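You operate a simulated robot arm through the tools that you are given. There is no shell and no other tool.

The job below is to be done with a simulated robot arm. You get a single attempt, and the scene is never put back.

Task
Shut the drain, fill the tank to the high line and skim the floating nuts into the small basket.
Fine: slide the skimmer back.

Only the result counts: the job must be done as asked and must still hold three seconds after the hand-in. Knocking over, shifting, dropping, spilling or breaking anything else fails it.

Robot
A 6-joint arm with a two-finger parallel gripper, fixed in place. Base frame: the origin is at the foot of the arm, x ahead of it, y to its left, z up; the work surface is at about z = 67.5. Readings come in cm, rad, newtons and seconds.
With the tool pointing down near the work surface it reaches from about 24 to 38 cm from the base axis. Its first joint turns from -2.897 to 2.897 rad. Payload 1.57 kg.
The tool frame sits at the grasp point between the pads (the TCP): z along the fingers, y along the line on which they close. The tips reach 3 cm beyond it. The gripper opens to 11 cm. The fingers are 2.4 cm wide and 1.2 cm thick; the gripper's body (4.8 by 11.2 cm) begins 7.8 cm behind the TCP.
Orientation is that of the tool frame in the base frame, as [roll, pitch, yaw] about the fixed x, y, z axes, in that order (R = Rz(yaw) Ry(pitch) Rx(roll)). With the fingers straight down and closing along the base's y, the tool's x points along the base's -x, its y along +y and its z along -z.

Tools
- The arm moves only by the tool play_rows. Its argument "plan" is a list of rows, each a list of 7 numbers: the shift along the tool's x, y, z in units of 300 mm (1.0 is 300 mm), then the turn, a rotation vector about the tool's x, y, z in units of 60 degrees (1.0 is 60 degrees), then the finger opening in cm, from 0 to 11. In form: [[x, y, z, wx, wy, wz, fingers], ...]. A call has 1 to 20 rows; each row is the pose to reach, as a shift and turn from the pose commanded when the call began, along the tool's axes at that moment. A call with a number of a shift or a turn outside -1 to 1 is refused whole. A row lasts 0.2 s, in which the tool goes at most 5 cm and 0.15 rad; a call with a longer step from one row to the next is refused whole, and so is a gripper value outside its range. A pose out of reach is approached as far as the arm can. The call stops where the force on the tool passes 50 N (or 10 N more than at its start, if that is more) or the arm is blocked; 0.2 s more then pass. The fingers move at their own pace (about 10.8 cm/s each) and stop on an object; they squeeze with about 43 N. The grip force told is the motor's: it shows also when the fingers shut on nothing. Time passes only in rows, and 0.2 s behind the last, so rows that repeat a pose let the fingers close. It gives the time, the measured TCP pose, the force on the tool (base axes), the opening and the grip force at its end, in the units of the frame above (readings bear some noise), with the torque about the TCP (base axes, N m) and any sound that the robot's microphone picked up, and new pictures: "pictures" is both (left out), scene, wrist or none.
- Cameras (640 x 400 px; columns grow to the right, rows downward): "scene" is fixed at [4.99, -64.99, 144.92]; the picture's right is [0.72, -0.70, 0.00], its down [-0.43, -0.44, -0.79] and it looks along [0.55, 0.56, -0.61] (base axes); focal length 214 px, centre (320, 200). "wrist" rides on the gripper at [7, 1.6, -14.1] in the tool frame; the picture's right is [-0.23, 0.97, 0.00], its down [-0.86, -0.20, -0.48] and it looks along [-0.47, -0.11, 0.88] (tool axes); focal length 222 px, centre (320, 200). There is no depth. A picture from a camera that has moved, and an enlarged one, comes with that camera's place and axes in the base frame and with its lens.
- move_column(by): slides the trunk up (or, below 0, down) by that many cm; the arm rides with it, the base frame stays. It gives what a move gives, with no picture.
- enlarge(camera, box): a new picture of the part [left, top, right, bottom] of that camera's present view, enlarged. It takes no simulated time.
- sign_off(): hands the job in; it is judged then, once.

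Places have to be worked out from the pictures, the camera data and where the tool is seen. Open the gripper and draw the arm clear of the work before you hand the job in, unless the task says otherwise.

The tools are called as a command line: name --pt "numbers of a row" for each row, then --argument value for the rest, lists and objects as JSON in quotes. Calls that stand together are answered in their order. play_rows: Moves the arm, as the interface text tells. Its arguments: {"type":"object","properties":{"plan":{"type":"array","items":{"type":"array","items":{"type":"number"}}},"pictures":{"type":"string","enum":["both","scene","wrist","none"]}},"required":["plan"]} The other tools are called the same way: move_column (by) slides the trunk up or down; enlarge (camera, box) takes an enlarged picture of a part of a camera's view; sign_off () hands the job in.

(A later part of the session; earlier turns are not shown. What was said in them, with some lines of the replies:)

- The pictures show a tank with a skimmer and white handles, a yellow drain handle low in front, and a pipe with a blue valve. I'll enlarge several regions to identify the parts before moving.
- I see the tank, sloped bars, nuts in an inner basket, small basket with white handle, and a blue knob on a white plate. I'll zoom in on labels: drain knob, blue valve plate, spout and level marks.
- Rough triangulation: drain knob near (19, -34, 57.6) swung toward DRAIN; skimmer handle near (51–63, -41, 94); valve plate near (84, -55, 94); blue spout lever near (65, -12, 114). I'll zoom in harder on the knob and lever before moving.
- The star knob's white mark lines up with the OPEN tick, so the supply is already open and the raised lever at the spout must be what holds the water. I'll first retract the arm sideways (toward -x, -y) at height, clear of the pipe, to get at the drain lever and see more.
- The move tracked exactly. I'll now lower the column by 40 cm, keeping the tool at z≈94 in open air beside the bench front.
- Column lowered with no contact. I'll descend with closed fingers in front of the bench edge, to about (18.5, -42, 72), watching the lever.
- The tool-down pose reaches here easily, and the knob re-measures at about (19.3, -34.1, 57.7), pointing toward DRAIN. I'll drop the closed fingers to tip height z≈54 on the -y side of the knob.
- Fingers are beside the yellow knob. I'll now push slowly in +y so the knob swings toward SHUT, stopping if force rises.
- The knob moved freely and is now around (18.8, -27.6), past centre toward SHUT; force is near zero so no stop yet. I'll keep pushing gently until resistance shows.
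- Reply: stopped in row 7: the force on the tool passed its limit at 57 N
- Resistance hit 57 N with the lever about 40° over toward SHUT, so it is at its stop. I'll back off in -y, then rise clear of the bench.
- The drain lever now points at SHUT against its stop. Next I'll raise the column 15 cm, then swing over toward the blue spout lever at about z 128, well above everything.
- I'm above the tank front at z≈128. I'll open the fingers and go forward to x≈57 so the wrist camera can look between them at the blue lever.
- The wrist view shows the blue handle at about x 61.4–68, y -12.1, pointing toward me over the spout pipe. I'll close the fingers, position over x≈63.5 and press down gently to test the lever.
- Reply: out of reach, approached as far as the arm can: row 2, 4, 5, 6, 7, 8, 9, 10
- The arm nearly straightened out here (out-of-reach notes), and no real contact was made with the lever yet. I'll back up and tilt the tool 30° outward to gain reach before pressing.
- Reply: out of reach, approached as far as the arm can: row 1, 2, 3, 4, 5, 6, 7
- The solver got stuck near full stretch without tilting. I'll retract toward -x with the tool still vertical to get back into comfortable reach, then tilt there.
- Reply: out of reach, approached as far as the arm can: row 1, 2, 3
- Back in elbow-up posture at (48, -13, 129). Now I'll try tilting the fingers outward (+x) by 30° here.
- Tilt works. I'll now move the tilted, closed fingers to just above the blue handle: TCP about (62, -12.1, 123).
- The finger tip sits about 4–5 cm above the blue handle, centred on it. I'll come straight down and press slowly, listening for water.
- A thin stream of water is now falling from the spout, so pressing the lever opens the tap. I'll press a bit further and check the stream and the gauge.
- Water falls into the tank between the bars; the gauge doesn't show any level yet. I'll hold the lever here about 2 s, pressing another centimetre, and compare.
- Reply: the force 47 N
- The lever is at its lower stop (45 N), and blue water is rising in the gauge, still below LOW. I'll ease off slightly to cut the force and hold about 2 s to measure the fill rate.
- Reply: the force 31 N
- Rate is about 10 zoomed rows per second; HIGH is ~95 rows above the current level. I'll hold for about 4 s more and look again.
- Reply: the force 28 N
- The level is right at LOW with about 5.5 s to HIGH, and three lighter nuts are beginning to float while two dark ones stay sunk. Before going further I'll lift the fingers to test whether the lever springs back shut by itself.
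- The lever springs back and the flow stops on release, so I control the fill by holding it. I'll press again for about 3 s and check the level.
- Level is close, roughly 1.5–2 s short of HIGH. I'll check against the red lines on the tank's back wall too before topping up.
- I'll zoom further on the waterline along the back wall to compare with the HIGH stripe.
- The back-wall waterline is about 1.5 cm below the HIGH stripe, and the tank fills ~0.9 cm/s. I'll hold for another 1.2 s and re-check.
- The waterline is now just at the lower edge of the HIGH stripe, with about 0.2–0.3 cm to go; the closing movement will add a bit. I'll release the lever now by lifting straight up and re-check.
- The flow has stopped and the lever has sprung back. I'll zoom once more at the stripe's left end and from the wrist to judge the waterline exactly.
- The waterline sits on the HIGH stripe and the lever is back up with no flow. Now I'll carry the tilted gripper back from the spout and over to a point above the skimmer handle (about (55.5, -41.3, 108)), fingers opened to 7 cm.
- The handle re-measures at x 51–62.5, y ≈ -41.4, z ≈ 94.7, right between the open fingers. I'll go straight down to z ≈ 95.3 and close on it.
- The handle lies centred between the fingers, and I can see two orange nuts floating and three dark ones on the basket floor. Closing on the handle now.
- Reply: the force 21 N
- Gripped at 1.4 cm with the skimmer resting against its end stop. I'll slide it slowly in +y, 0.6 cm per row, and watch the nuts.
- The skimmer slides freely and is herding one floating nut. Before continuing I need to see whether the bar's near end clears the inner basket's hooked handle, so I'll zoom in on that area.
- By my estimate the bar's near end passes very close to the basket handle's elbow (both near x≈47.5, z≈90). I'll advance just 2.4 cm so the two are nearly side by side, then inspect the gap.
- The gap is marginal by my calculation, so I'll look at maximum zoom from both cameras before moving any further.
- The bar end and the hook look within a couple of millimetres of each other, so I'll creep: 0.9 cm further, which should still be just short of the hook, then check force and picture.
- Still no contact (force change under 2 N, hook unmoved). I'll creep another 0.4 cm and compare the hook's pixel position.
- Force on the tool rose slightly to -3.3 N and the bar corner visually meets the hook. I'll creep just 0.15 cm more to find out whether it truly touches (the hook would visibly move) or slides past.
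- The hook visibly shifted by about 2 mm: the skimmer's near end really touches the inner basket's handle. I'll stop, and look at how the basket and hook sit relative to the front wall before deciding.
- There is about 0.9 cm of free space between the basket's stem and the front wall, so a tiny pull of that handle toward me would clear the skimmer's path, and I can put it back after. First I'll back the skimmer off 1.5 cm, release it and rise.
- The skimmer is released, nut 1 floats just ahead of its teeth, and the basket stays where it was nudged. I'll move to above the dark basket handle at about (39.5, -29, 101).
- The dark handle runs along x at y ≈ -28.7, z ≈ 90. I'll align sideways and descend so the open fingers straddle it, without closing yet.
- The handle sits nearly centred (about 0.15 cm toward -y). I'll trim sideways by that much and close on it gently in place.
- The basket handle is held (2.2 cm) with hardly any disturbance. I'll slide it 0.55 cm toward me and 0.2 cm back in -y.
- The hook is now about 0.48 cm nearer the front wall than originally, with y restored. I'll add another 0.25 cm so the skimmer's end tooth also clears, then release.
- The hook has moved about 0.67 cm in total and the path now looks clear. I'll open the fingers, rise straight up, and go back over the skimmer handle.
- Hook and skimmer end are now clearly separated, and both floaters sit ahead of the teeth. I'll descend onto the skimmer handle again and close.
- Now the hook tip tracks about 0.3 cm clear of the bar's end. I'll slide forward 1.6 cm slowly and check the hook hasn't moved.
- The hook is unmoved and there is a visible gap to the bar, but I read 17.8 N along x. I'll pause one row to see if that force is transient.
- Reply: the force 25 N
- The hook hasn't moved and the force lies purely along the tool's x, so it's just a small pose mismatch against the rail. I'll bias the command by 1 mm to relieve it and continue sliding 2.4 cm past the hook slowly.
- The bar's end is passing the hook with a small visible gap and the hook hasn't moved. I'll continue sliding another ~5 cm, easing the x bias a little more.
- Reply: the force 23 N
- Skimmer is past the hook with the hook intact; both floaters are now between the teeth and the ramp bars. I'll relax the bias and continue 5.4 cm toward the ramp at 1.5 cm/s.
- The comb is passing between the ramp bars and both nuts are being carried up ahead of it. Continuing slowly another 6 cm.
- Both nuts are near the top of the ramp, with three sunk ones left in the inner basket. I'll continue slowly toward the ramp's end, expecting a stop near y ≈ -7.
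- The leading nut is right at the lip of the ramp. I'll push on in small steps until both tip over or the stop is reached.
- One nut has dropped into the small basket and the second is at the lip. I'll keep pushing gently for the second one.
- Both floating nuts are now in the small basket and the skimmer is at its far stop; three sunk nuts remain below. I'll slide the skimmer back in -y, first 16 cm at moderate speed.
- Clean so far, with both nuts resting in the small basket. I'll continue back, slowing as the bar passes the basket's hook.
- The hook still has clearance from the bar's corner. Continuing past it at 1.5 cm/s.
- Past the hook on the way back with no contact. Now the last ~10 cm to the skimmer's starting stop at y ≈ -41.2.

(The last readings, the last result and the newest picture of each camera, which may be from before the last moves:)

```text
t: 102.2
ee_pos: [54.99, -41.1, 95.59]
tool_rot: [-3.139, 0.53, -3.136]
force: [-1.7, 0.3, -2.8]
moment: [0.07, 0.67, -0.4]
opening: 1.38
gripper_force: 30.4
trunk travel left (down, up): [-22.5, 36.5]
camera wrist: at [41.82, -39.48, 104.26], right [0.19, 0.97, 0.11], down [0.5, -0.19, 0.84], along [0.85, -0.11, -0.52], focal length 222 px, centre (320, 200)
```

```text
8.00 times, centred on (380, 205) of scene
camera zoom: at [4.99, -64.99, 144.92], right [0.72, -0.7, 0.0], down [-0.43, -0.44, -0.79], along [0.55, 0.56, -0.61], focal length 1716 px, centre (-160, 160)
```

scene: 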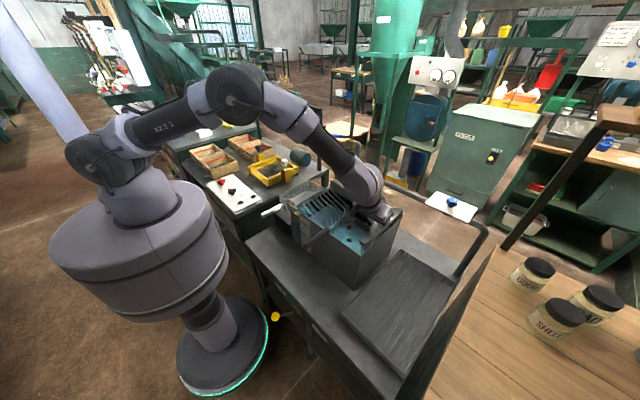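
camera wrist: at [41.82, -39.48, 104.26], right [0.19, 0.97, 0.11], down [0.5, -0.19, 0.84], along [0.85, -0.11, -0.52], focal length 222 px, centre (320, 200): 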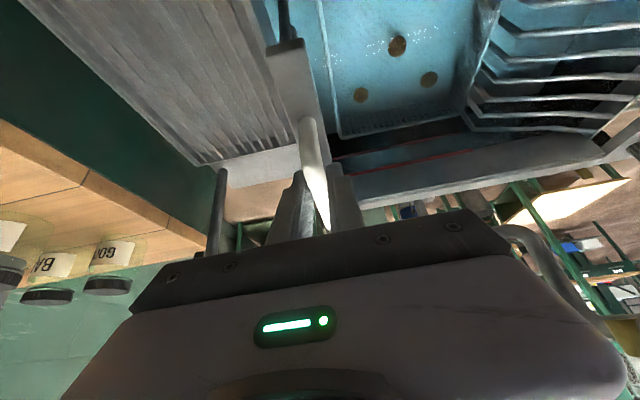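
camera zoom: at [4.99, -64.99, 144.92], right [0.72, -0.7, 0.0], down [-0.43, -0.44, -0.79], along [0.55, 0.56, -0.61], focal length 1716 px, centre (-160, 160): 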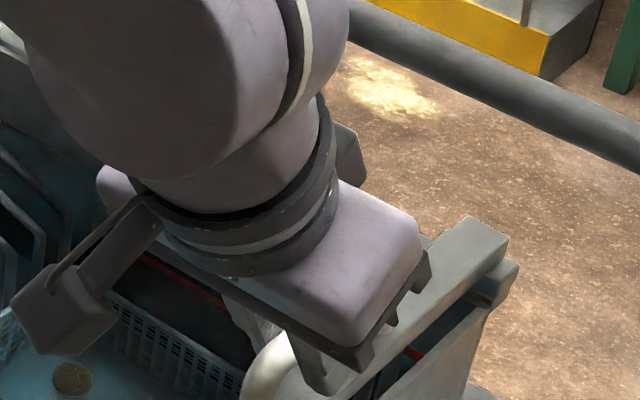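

It's back within a millimetre of where it started. I'll nudge 2 mm more to seat it on its stop, then open the fingers and rise.

play_rows --pt "0 -0.004 0 0 0 0 0" --pt "0 -0.008 0 0 0 0 0" --pt "0 -0.006 0 0 0 0 0" --pt "0 -0.004 0 0 0 0 3" --pt "0 -0.004 0 0 0 0 6" --pt "0 -0.004 0 0 0 0 6" --pt "-0.034 -0.004 -0.058 0 0 0 6" --pt "-0.1 -0.004 -0.17 0 0 0 6" --pt "-0.168 -0.004 -0.288 0 0 0 6"

enlarge --camera "scene" --box '[345, 180, 415, 230]'

enlarge --camera "scene" --box '[280, 195, 360, 265]'

enlarge --camera "scene" --box '[326, 215, 356, 235]'

```text
t: 104.2
ee_pos: [55.07, -41.24, 105.49]
tool_rot: [-3.137, 0.529, -3.137]
force: [-0.1, -0.5, 0.3]
moment: [0.02, -0.03, -0.01]
opening: 5.98
gripper_force: 0.1
trunk travel left (down, up): [-22.5, 36.5]
camera wrist: at [41.99, -39.54, 114.22], right [0.19, 0.97, 0.11], down [0.5, -0.19, 0.84], along [0.85, -0.11, -0.52], focal length 222 px, centre (320, 200)
```

scene: 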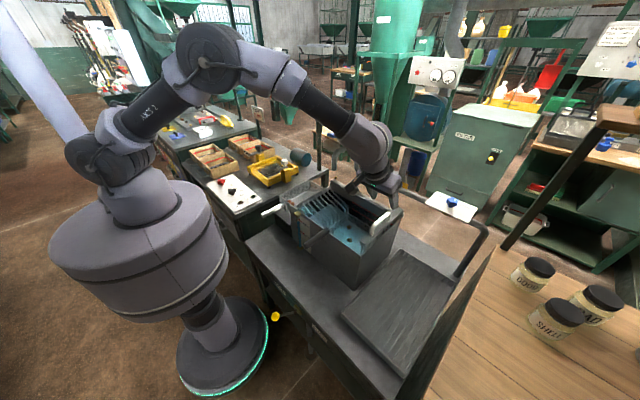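
wrist: 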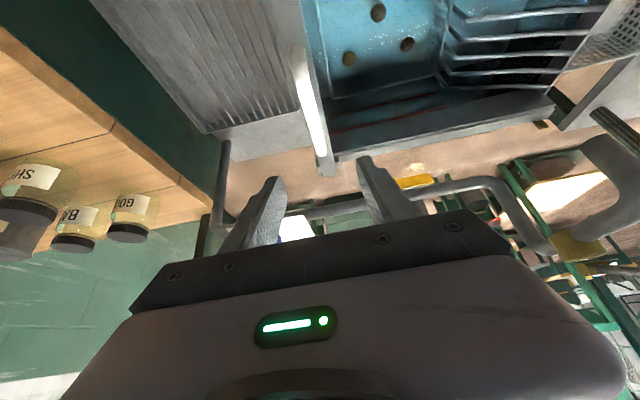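

```text
8.00 times, centred on (380, 205) of scene
camera zoom: at [4.99, -64.99, 144.92], right [0.72, -0.7, 0.0], down [-0.43, -0.44, -0.79], along [0.55, 0.56, -0.61], focal length 1716 px, centre (-160, 160)
```

zoom: 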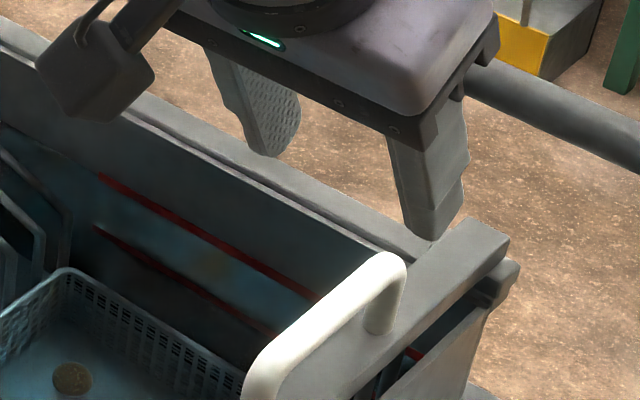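

```text
5.71 times, centred on (320, 230) of scene
camera zoom: at [4.99, -64.99, 144.92], right [0.72, -0.7, 0.0], down [-0.43, -0.44, -0.79], along [0.55, 0.56, -0.61], focal length 1226 px, centre (320, 29)
```

zoom: 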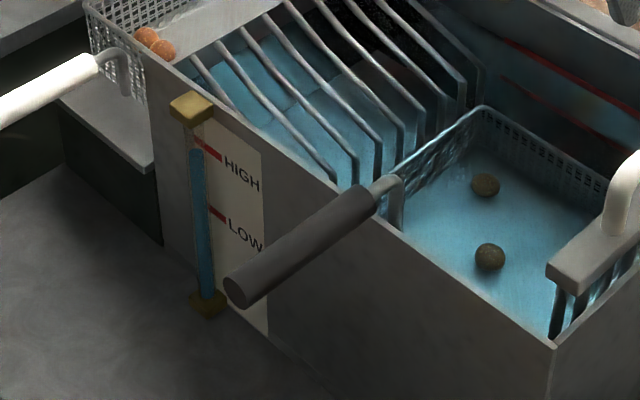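

```text
16.00 times, centred on (341, 225) of scene
camera zoom: at [4.99, -64.99, 144.92], right [0.72, -0.7, 0.0], down [-0.43, -0.44, -0.79], along [0.55, 0.56, -0.61], focal length 3432 px, centre (-16, -200)
```

zoom: 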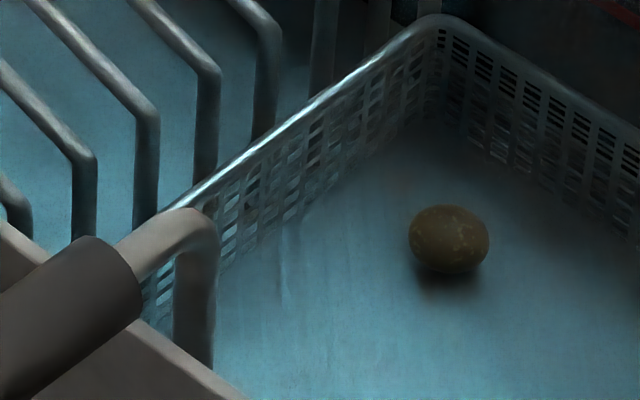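

The skimmer is back exactly in its starting place, both nuts are in the small basket, and the gauge stands at HIGH. Now I'll go back to the dark basket handle to return it the 0.6 cm I had moved it.

play_rows --pt "0.09 0.068 -0.026 0 0 0 6" --pt "0.18 0.136 -0.053 0 0 0 6" --pt "0.27 0.204 -0.079 0 0 0 6" --pt "0.36 0.271 -0.105 0 0 0 6" --pt "0.45 0.339 -0.132 0 0 0 6" --pt "0.541 0.407 -0.158 0 0 0 6"

enlarge --camera "wrist" --box '[200, 60, 460, 240]'

```text
t: 105.6
ee_pos: [38.34, -29.07, 101.54]
tool_rot: [-3.136, 0.53, -3.136]
force: [0.4, -0.5, -0.9]
moment: [-0.03, 0.04, 0.03]
opening: 6.0
gripper_force: 0.0
trunk travel left (down, up): [-22.5, 36.5]
camera wrist: at [25.27, -27.36, 110.24], right [0.19, 0.97, 0.11], down [0.5, -0.19, 0.85], along [0.85, -0.11, -0.52], focal length 222 px, centre (320, 200)
```

scene: 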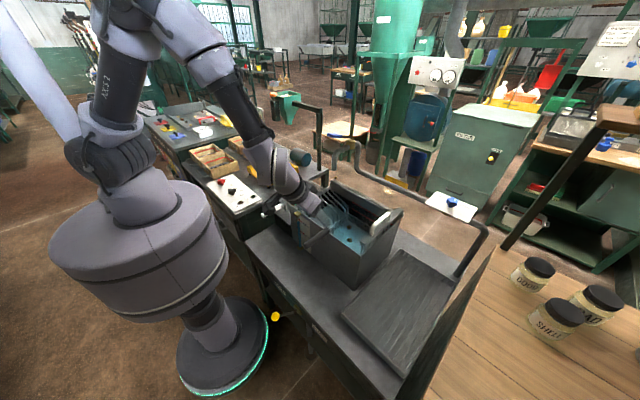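
wrist: 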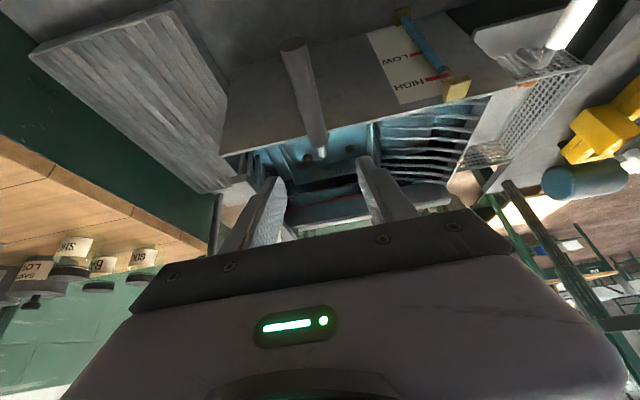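

```text
2.22 times, centred on (330, 150) of wrist
camera zoom: at [25.27, -27.36, 110.24], right [0.19, 0.97, 0.11], down [0.5, -0.19, 0.85], along [0.85, -0.11, -0.52], focal length 494 px, centre (298, 311)
```

zoom: 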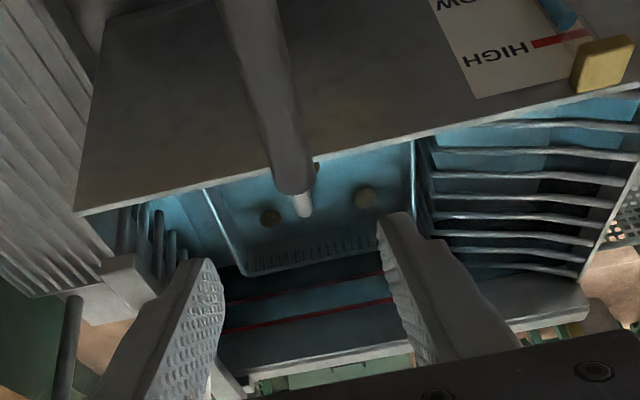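

I'm above the handle and aligned. Descending with the fingers open to straddle it.

play_rows --pt "0.045 0 0.083 0 0 0 6" --pt "0.09 0 0.166 0 0 0 6" --pt "0.13 0 0.245 0 0 0 6" --pt "0.169 0 0.312 0 0 0 6" --pictures "none"

enlarge --camera "wrist" --box '[200, 60, 460, 240]'

```text
t: 106.6
ee_pos: [38.98, -29.16, 90.81]
tool_rot: [-3.135, 0.53, -3.136]
force: [-0.6, -0.7, 0.1]
moment: [-0.02, 0.01, 0.0]
opening: 6.01
gripper_force: 0.1
trunk travel left (down, up): [-22.5, 36.5]
```

```text
2.22 times, centred on (330, 150) of wrist
camera zoom: at [25.8, -27.47, 99.51], right [0.19, 0.97, 0.11], down [0.5, -0.19, 0.85], along [0.85, -0.11, -0.52], focal length 494 px, centre (298, 311)
```

zoom: 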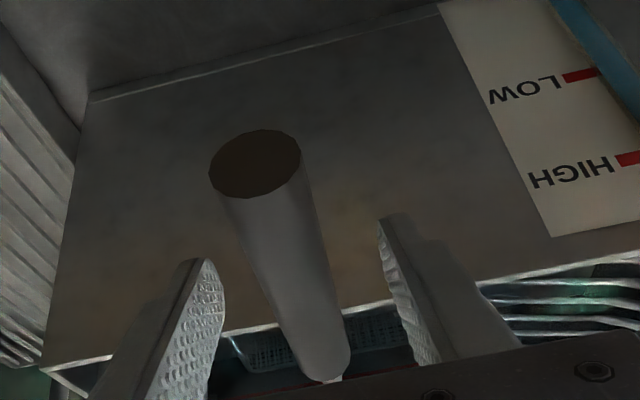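

Perfectly centred. Closing on the handle, then sliding it 0.6 cm in +x back to its original spot.

play_rows --pt "0 0 0 0 0 0 3.2" --pt "0 0 0 0 0 0 2.6" --pt "0 0 0 0 0 0 2.2" --pt "0 0 0 0 0 0 1.8" --pt "0 0 0 0 0 0 1.6" --pt "-0.0045 0 0.0026 0 0 0 1.6" --pt "-0.009 0 0.0052 0 0 0 1.6" --pt "-0.0135 0 0.0078 0 0 0 1.6" --pt "-0.018 0 0.0105 0 0 0 1.6" --pt "-0.018 0 0.0105 0 0 0 1.6" --pictures "none"

enlarge --camera "scene" --box '[326, 215, 356, 235]'

enlarge --camera "scene" --box '[280, 195, 360, 265]'

```text
t: 108.8
ee_pos: [39.52, -29.08, 90.89]
tool_rot: [-3.135, 0.528, -3.136]
force: [-3.9, -0.5, 10.1]
moment: [0.01, 0.48, 0.06]
opening: 2.15
gripper_force: 34.5
trunk travel left (down, up): [-22.5, 36.5]
```

```text
16.00 times, centred on (341, 225) of scene
camera zoom: at [4.99, -64.99, 144.92], right [0.72, -0.7, 0.0], down [-0.43, -0.44, -0.79], along [0.55, 0.56, -0.61], focal length 3432 px, centre (-16, -200)
```

zoom: 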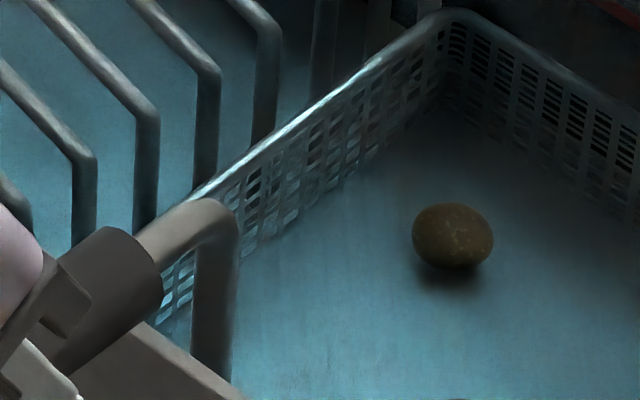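

```text
5.71 times, centred on (320, 230) of scene
camera zoom: at [4.99, -64.99, 144.92], right [0.72, -0.7, 0.0], down [-0.43, -0.44, -0.79], along [0.55, 0.56, -0.61], focal length 1226 px, centre (320, 29)
```

zoom: 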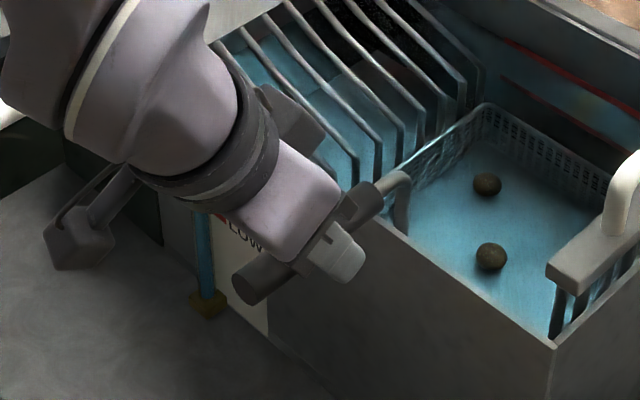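

The hook is back within about a millimetre of its original position. I'll open the fingers and rise clear.

play_rows --pt "0 0 0 0 0 0 3.5" --pt "0 0 0 0 0 0 6" --pt "0 0 0 0 0 0 6" --pt "-0.034 0 -0.058 0 0 0 6" --pt "-0.1 0 -0.17 0 0 0 6" --pt "-0.17 0 -0.29 0 0 0 6" --pt "-0.24 0 -0.41 0 0 0 6" --pt "-0.25 -0.12 -0.43 0 0 0 8" --pt "-0.25 -0.25 -0.43 0 0 0 8" --pt "-0.25 -0.38 -0.43 0 0 0 8"

enlarge --camera "scene" --box '[326, 215, 356, 235]'

enlarge --camera "scene" --box '[294, 210, 312, 240]'

enlarge --camera "scene" --box '[344, 203, 360, 213]'

enlarge --camera "scene" --box '[240, 160, 420, 280]'

```text
t: 111.0
ee_pos: [39.35, -40.74, 105.76]
tool_rot: [-3.138, 0.528, -3.136]
force: [0.0, -0.2, -0.4]
moment: [0.01, -0.01, 0.04]
opening: 7.99
gripper_force: 0.0
trunk travel left (down, up): [-22.5, 36.5]
camera wrist: at [26.28, -38.95, 114.45], right [0.19, 0.97, 0.11], down [0.5, -0.2, 0.84], along [0.85, -0.11, -0.52], focal length 222 px, centre (320, 200)
```

scene: 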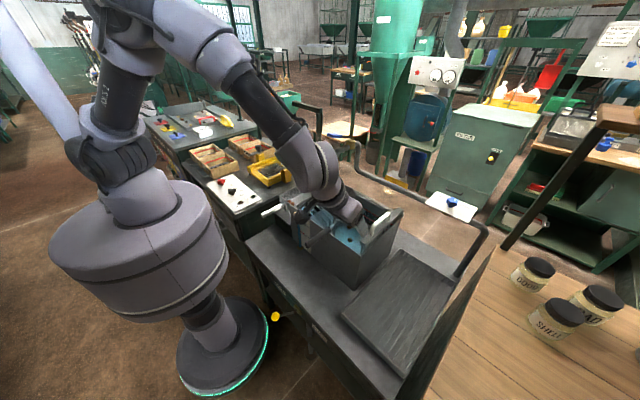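
wrist: 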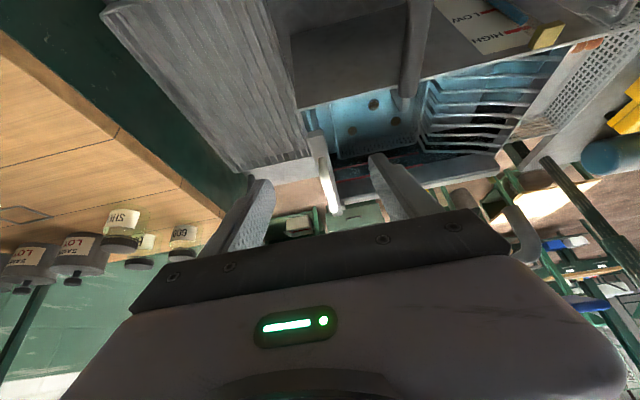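

```text
16.00 times, centred on (341, 225) of scene
camera zoom: at [4.99, -64.99, 144.92], right [0.72, -0.7, 0.0], down [-0.43, -0.44, -0.79], along [0.55, 0.56, -0.61], focal length 3432 px, centre (-16, -200)
```

zoom: 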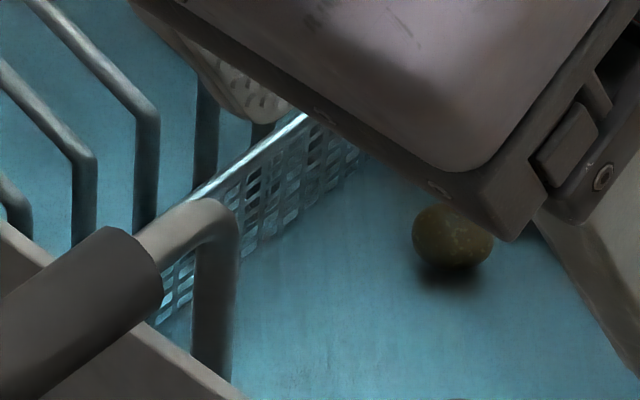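

```text
13.33 times, centred on (303, 225) of scene
camera zoom: at [4.99, -64.99, 144.92], right [0.72, -0.7, 0.0], down [-0.43, -0.44, -0.79], along [0.55, 0.56, -0.61], focal length 2860 px, centre (547, -133)
```

zoom: 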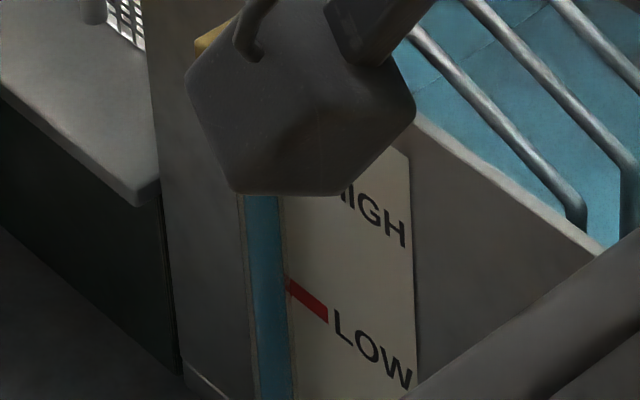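

```text
16.00 times, centred on (352, 208) of scene
camera zoom: at [4.99, -64.99, 144.92], right [0.72, -0.7, 0.0], down [-0.43, -0.44, -0.79], along [0.55, 0.56, -0.61], focal length 3432 px, centre (-192, 72)
```

zoom: 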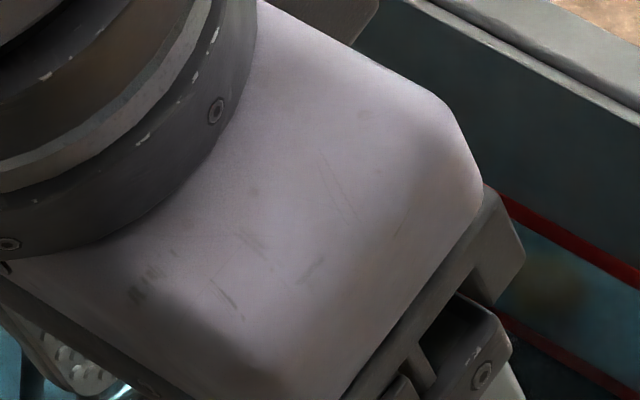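

```text
3.33 times, centred on (330, 220) of scene
camera zoom: at [4.99, -64.99, 144.92], right [0.72, -0.7, 0.0], down [-0.43, -0.44, -0.79], along [0.55, 0.56, -0.61], focal length 715 px, centre (287, 133)
```

zoom: 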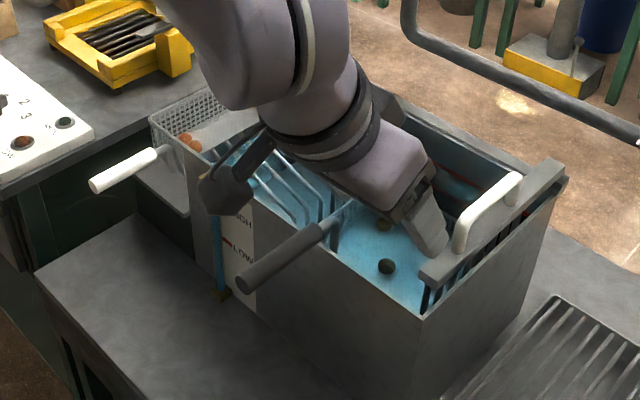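

The hook stayed put within 2 mm. I'll draw the arm up and back away from the tank so I can check the final water level, lever, drain and nuts.

play_rows --pt "-0.008 -0.028 -0.124 0 0 0 8" --pt "-0.016 -0.056 -0.248 0 0 0 8" --pt "-0.025 -0.083 -0.372 0 0 0 8" --pt "-0.033 -0.111 -0.496 0 0 0 8" --pt "-0.041 -0.139 -0.62 0 0 0 8" --pt "-0.049 -0.167 -0.744 0 0 0 8"

enlarge --camera "scene" --box '[294, 210, 312, 240]'

enlarge --camera "scene" --box '[344, 203, 360, 213]'

enlarge --camera "scene" --box '[240, 160, 420, 280]'

enlarge --camera "scene" --box '[250, 240, 380, 360]'

```text
t: 112.4
ee_pos: [29.39, -45.47, 125.71]
tool_rot: [-3.138, 0.529, -3.134]
force: [0.2, 0.7, -0.7]
moment: [0.03, 0.0, 0.0]
opening: 8.0
gripper_force: 0.1
trunk travel left (down, up): [-22.5, 36.5]
camera wrist: at [16.32, -43.77, 134.52], right [0.19, 0.97, 0.11], down [0.5, -0.19, 0.85], along [0.85, -0.11, -0.52], focal length 222 px, centre (320, 200)
```

scene: 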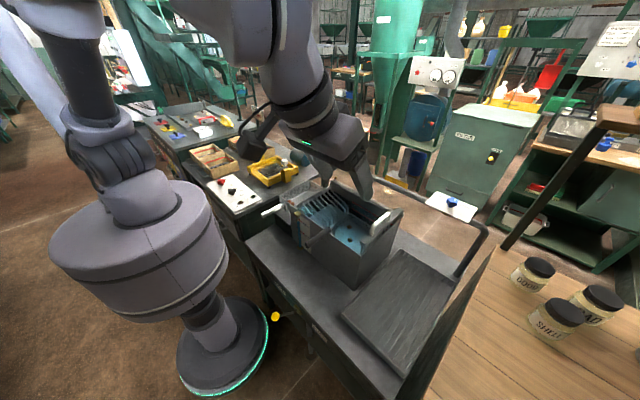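
wrist: 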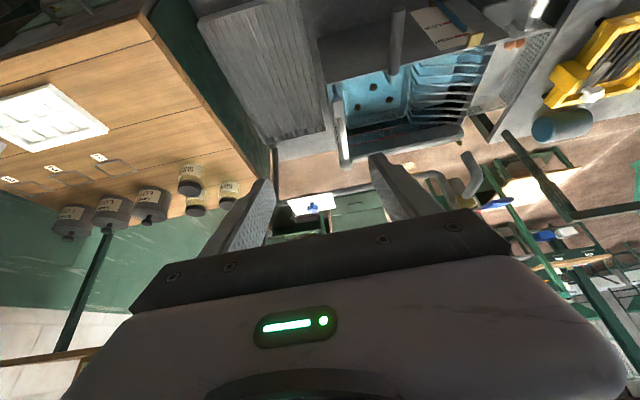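

```text
13.33 times, centred on (303, 225) of scene
camera zoom: at [4.99, -64.99, 144.92], right [0.72, -0.7, 0.0], down [-0.43, -0.44, -0.79], along [0.55, 0.56, -0.61], focal length 2860 px, centre (547, -133)
```

zoom: 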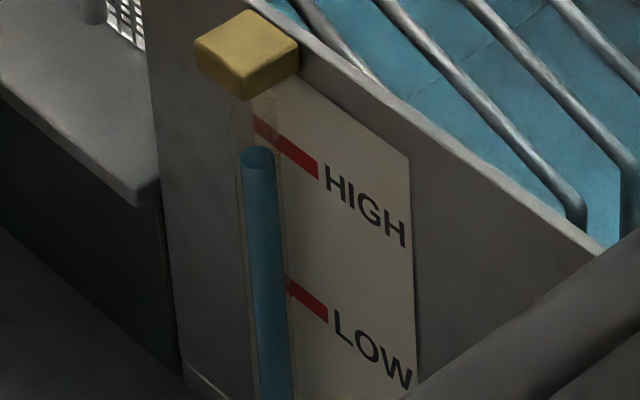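

```text
16.00 times, centred on (352, 208) of scene
camera zoom: at [4.99, -64.99, 144.92], right [0.72, -0.7, 0.0], down [-0.43, -0.44, -0.79], along [0.55, 0.56, -0.61], focal length 3432 px, centre (-192, 72)
```

zoom: 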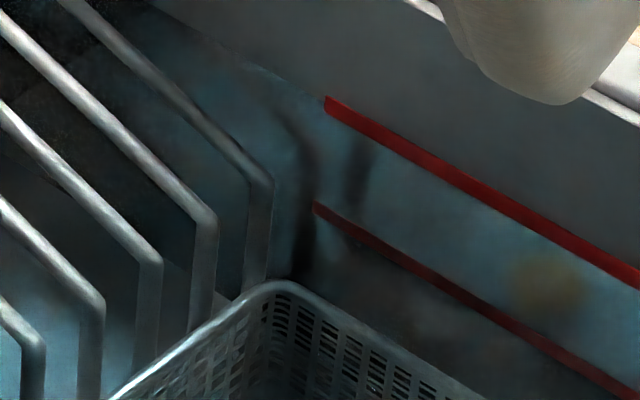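

```text
3.33 times, centred on (330, 220) of scene
camera zoom: at [4.99, -64.99, 144.92], right [0.72, -0.7, 0.0], down [-0.43, -0.44, -0.79], along [0.55, 0.56, -0.61], focal length 715 px, centre (287, 133)
```

zoom: 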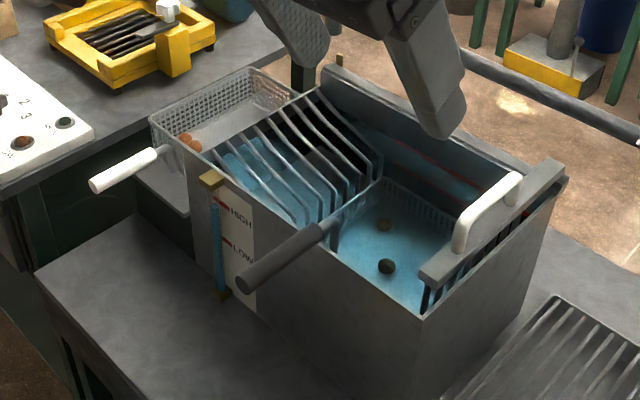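

```text
3.33 times, centred on (315, 300) of scene
camera zoom: at [4.99, -64.99, 144.92], right [0.72, -0.7, 0.0], down [-0.43, -0.44, -0.79], along [0.55, 0.56, -0.61], focal length 715 px, centre (337, -133)
```

zoom: 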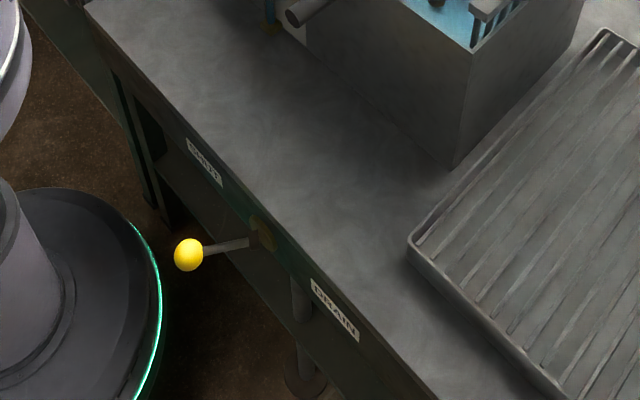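

Level is steady within the HIGH stripe, the drain lever is at SHUT, both floaters are in the small basket and the skimmer is parked. I'll open the gripper fully, lift a little further away and take a last look.

play_rows --pt "0.02 -0.02 -0.1 0 0 0 11" --pt "0.04 -0.04 -0.2 0 0 0 11" --pt "0.06 -0.06 -0.3 0 0 0 11" --pt "0.06 -0.06 -0.3 0 0 0 11" --pt "0.06 -0.06 -0.3 0 0 0 11"

enlarge --camera "scene" --box '[240, 110, 420, 260]'

enlarge --camera "scene" --box '[260, 170, 320, 220]'

enlarge --camera "scene" --box '[326, 215, 356, 235]'

```text
t: 113.6
ee_pos: [23.51, -47.37, 132.84]
tool_rot: [-3.138, 0.529, -3.135]
force: [-0.1, -0.2, 0.3]
moment: [0.02, 0.0, 0.0]
opening: 11.01
gripper_force: 0.2
trunk travel left (down, up): [-22.5, 36.5]
camera wrist: at [10.37, -45.7, 141.4], right [0.19, 0.97, 0.11], down [0.5, -0.19, 0.85], along [0.85, -0.11, -0.52], focal length 222 px, centre (320, 200)
```

scene: 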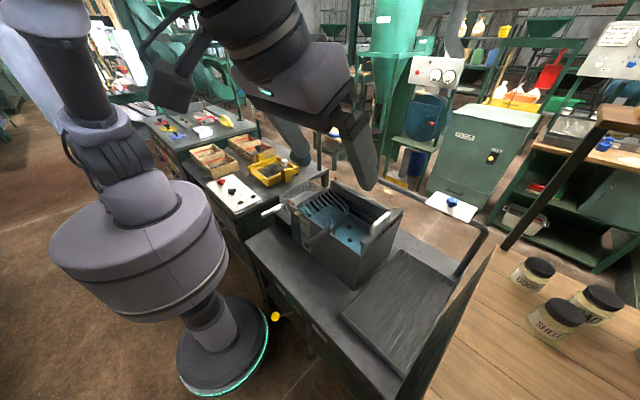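
wrist: 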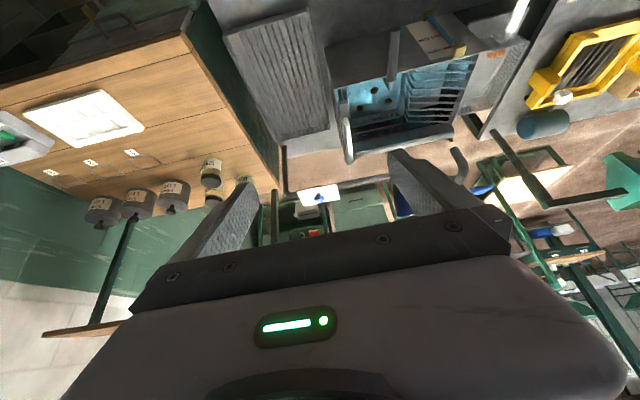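

```text
2.67 times, centred on (330, 185) of scene
camera zoom: at [4.99, -64.99, 144.92], right [0.72, -0.7, 0.0], down [-0.43, -0.44, -0.79], along [0.55, 0.56, -0.61], focal length 572 px, centre (293, 240)
```

zoom: 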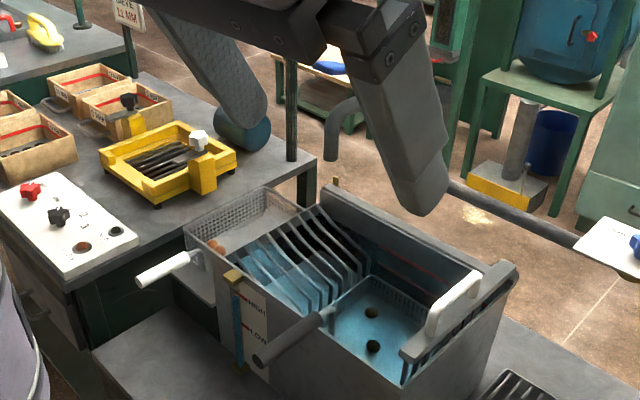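

```text
8.00 times, centred on (290, 195) of scene
camera zoom: at [4.99, -64.99, 144.92], right [0.72, -0.7, 0.0], down [-0.43, -0.44, -0.79], along [0.55, 0.56, -0.61], focal length 1716 px, centre (560, 240)
```

zoom: 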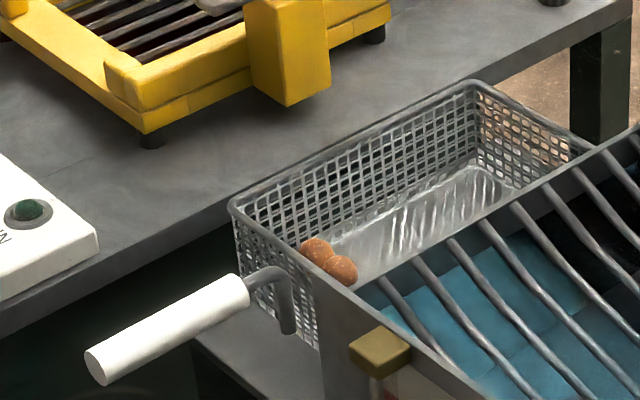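

```text
16.00 times, centred on (341, 225) of scene
camera zoom: at [4.99, -64.99, 144.92], right [0.72, -0.7, 0.0], down [-0.43, -0.44, -0.79], along [0.55, 0.56, -0.61], focal length 3432 px, centre (-16, -200)
```

zoom: 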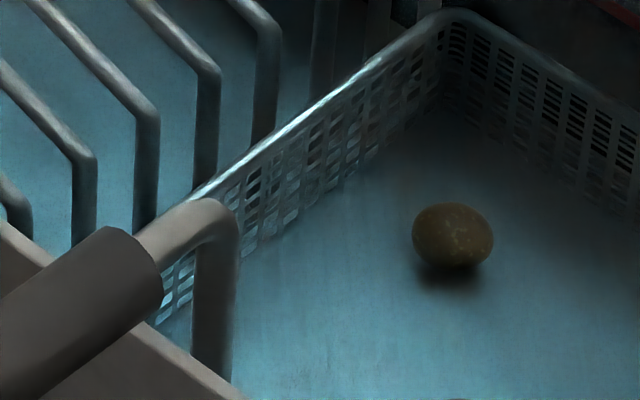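

The drain is shut, the water is steady at the HIGH line and the tap is closed. Both floating nuts lie in the small basket, the skimmer is back at its start, and the arm is clear with the gripper open. Handing in.

sign_off

```text
The job is handed in.
```

I handed the job in with the drain shut, the tank at the high line, and both floating nuts in the small basket. I don't have the judge's result.

- **Drain:** the yellow lever is against its SHUT stop, and the water level held steady from the end of filling until hand-in.
- **Water level:** the waterline sits within the HIGH stripe. I estimate it is about 0.3 cm above the stripe's centre. The spout lever sprang back and the flow stopped.
- **Nuts:** two of the five floated, and both are in the small basket. The other three sank and stayed in the inner basket.
- **Skimmer:** it is back at its starting stop.
- **Inner basket:** the skimmer's near end touched the inner basket's dark handle on the way across and moved it about 0.3 cm. To clear the path, I pulled the handle about 0.7 cm toward the front wall. After the skimming I put it back, within about 0.2 cm of where it started.

I saw nothing else moved or spilled. The arm is raised clear of the tank with the gripper fully open.
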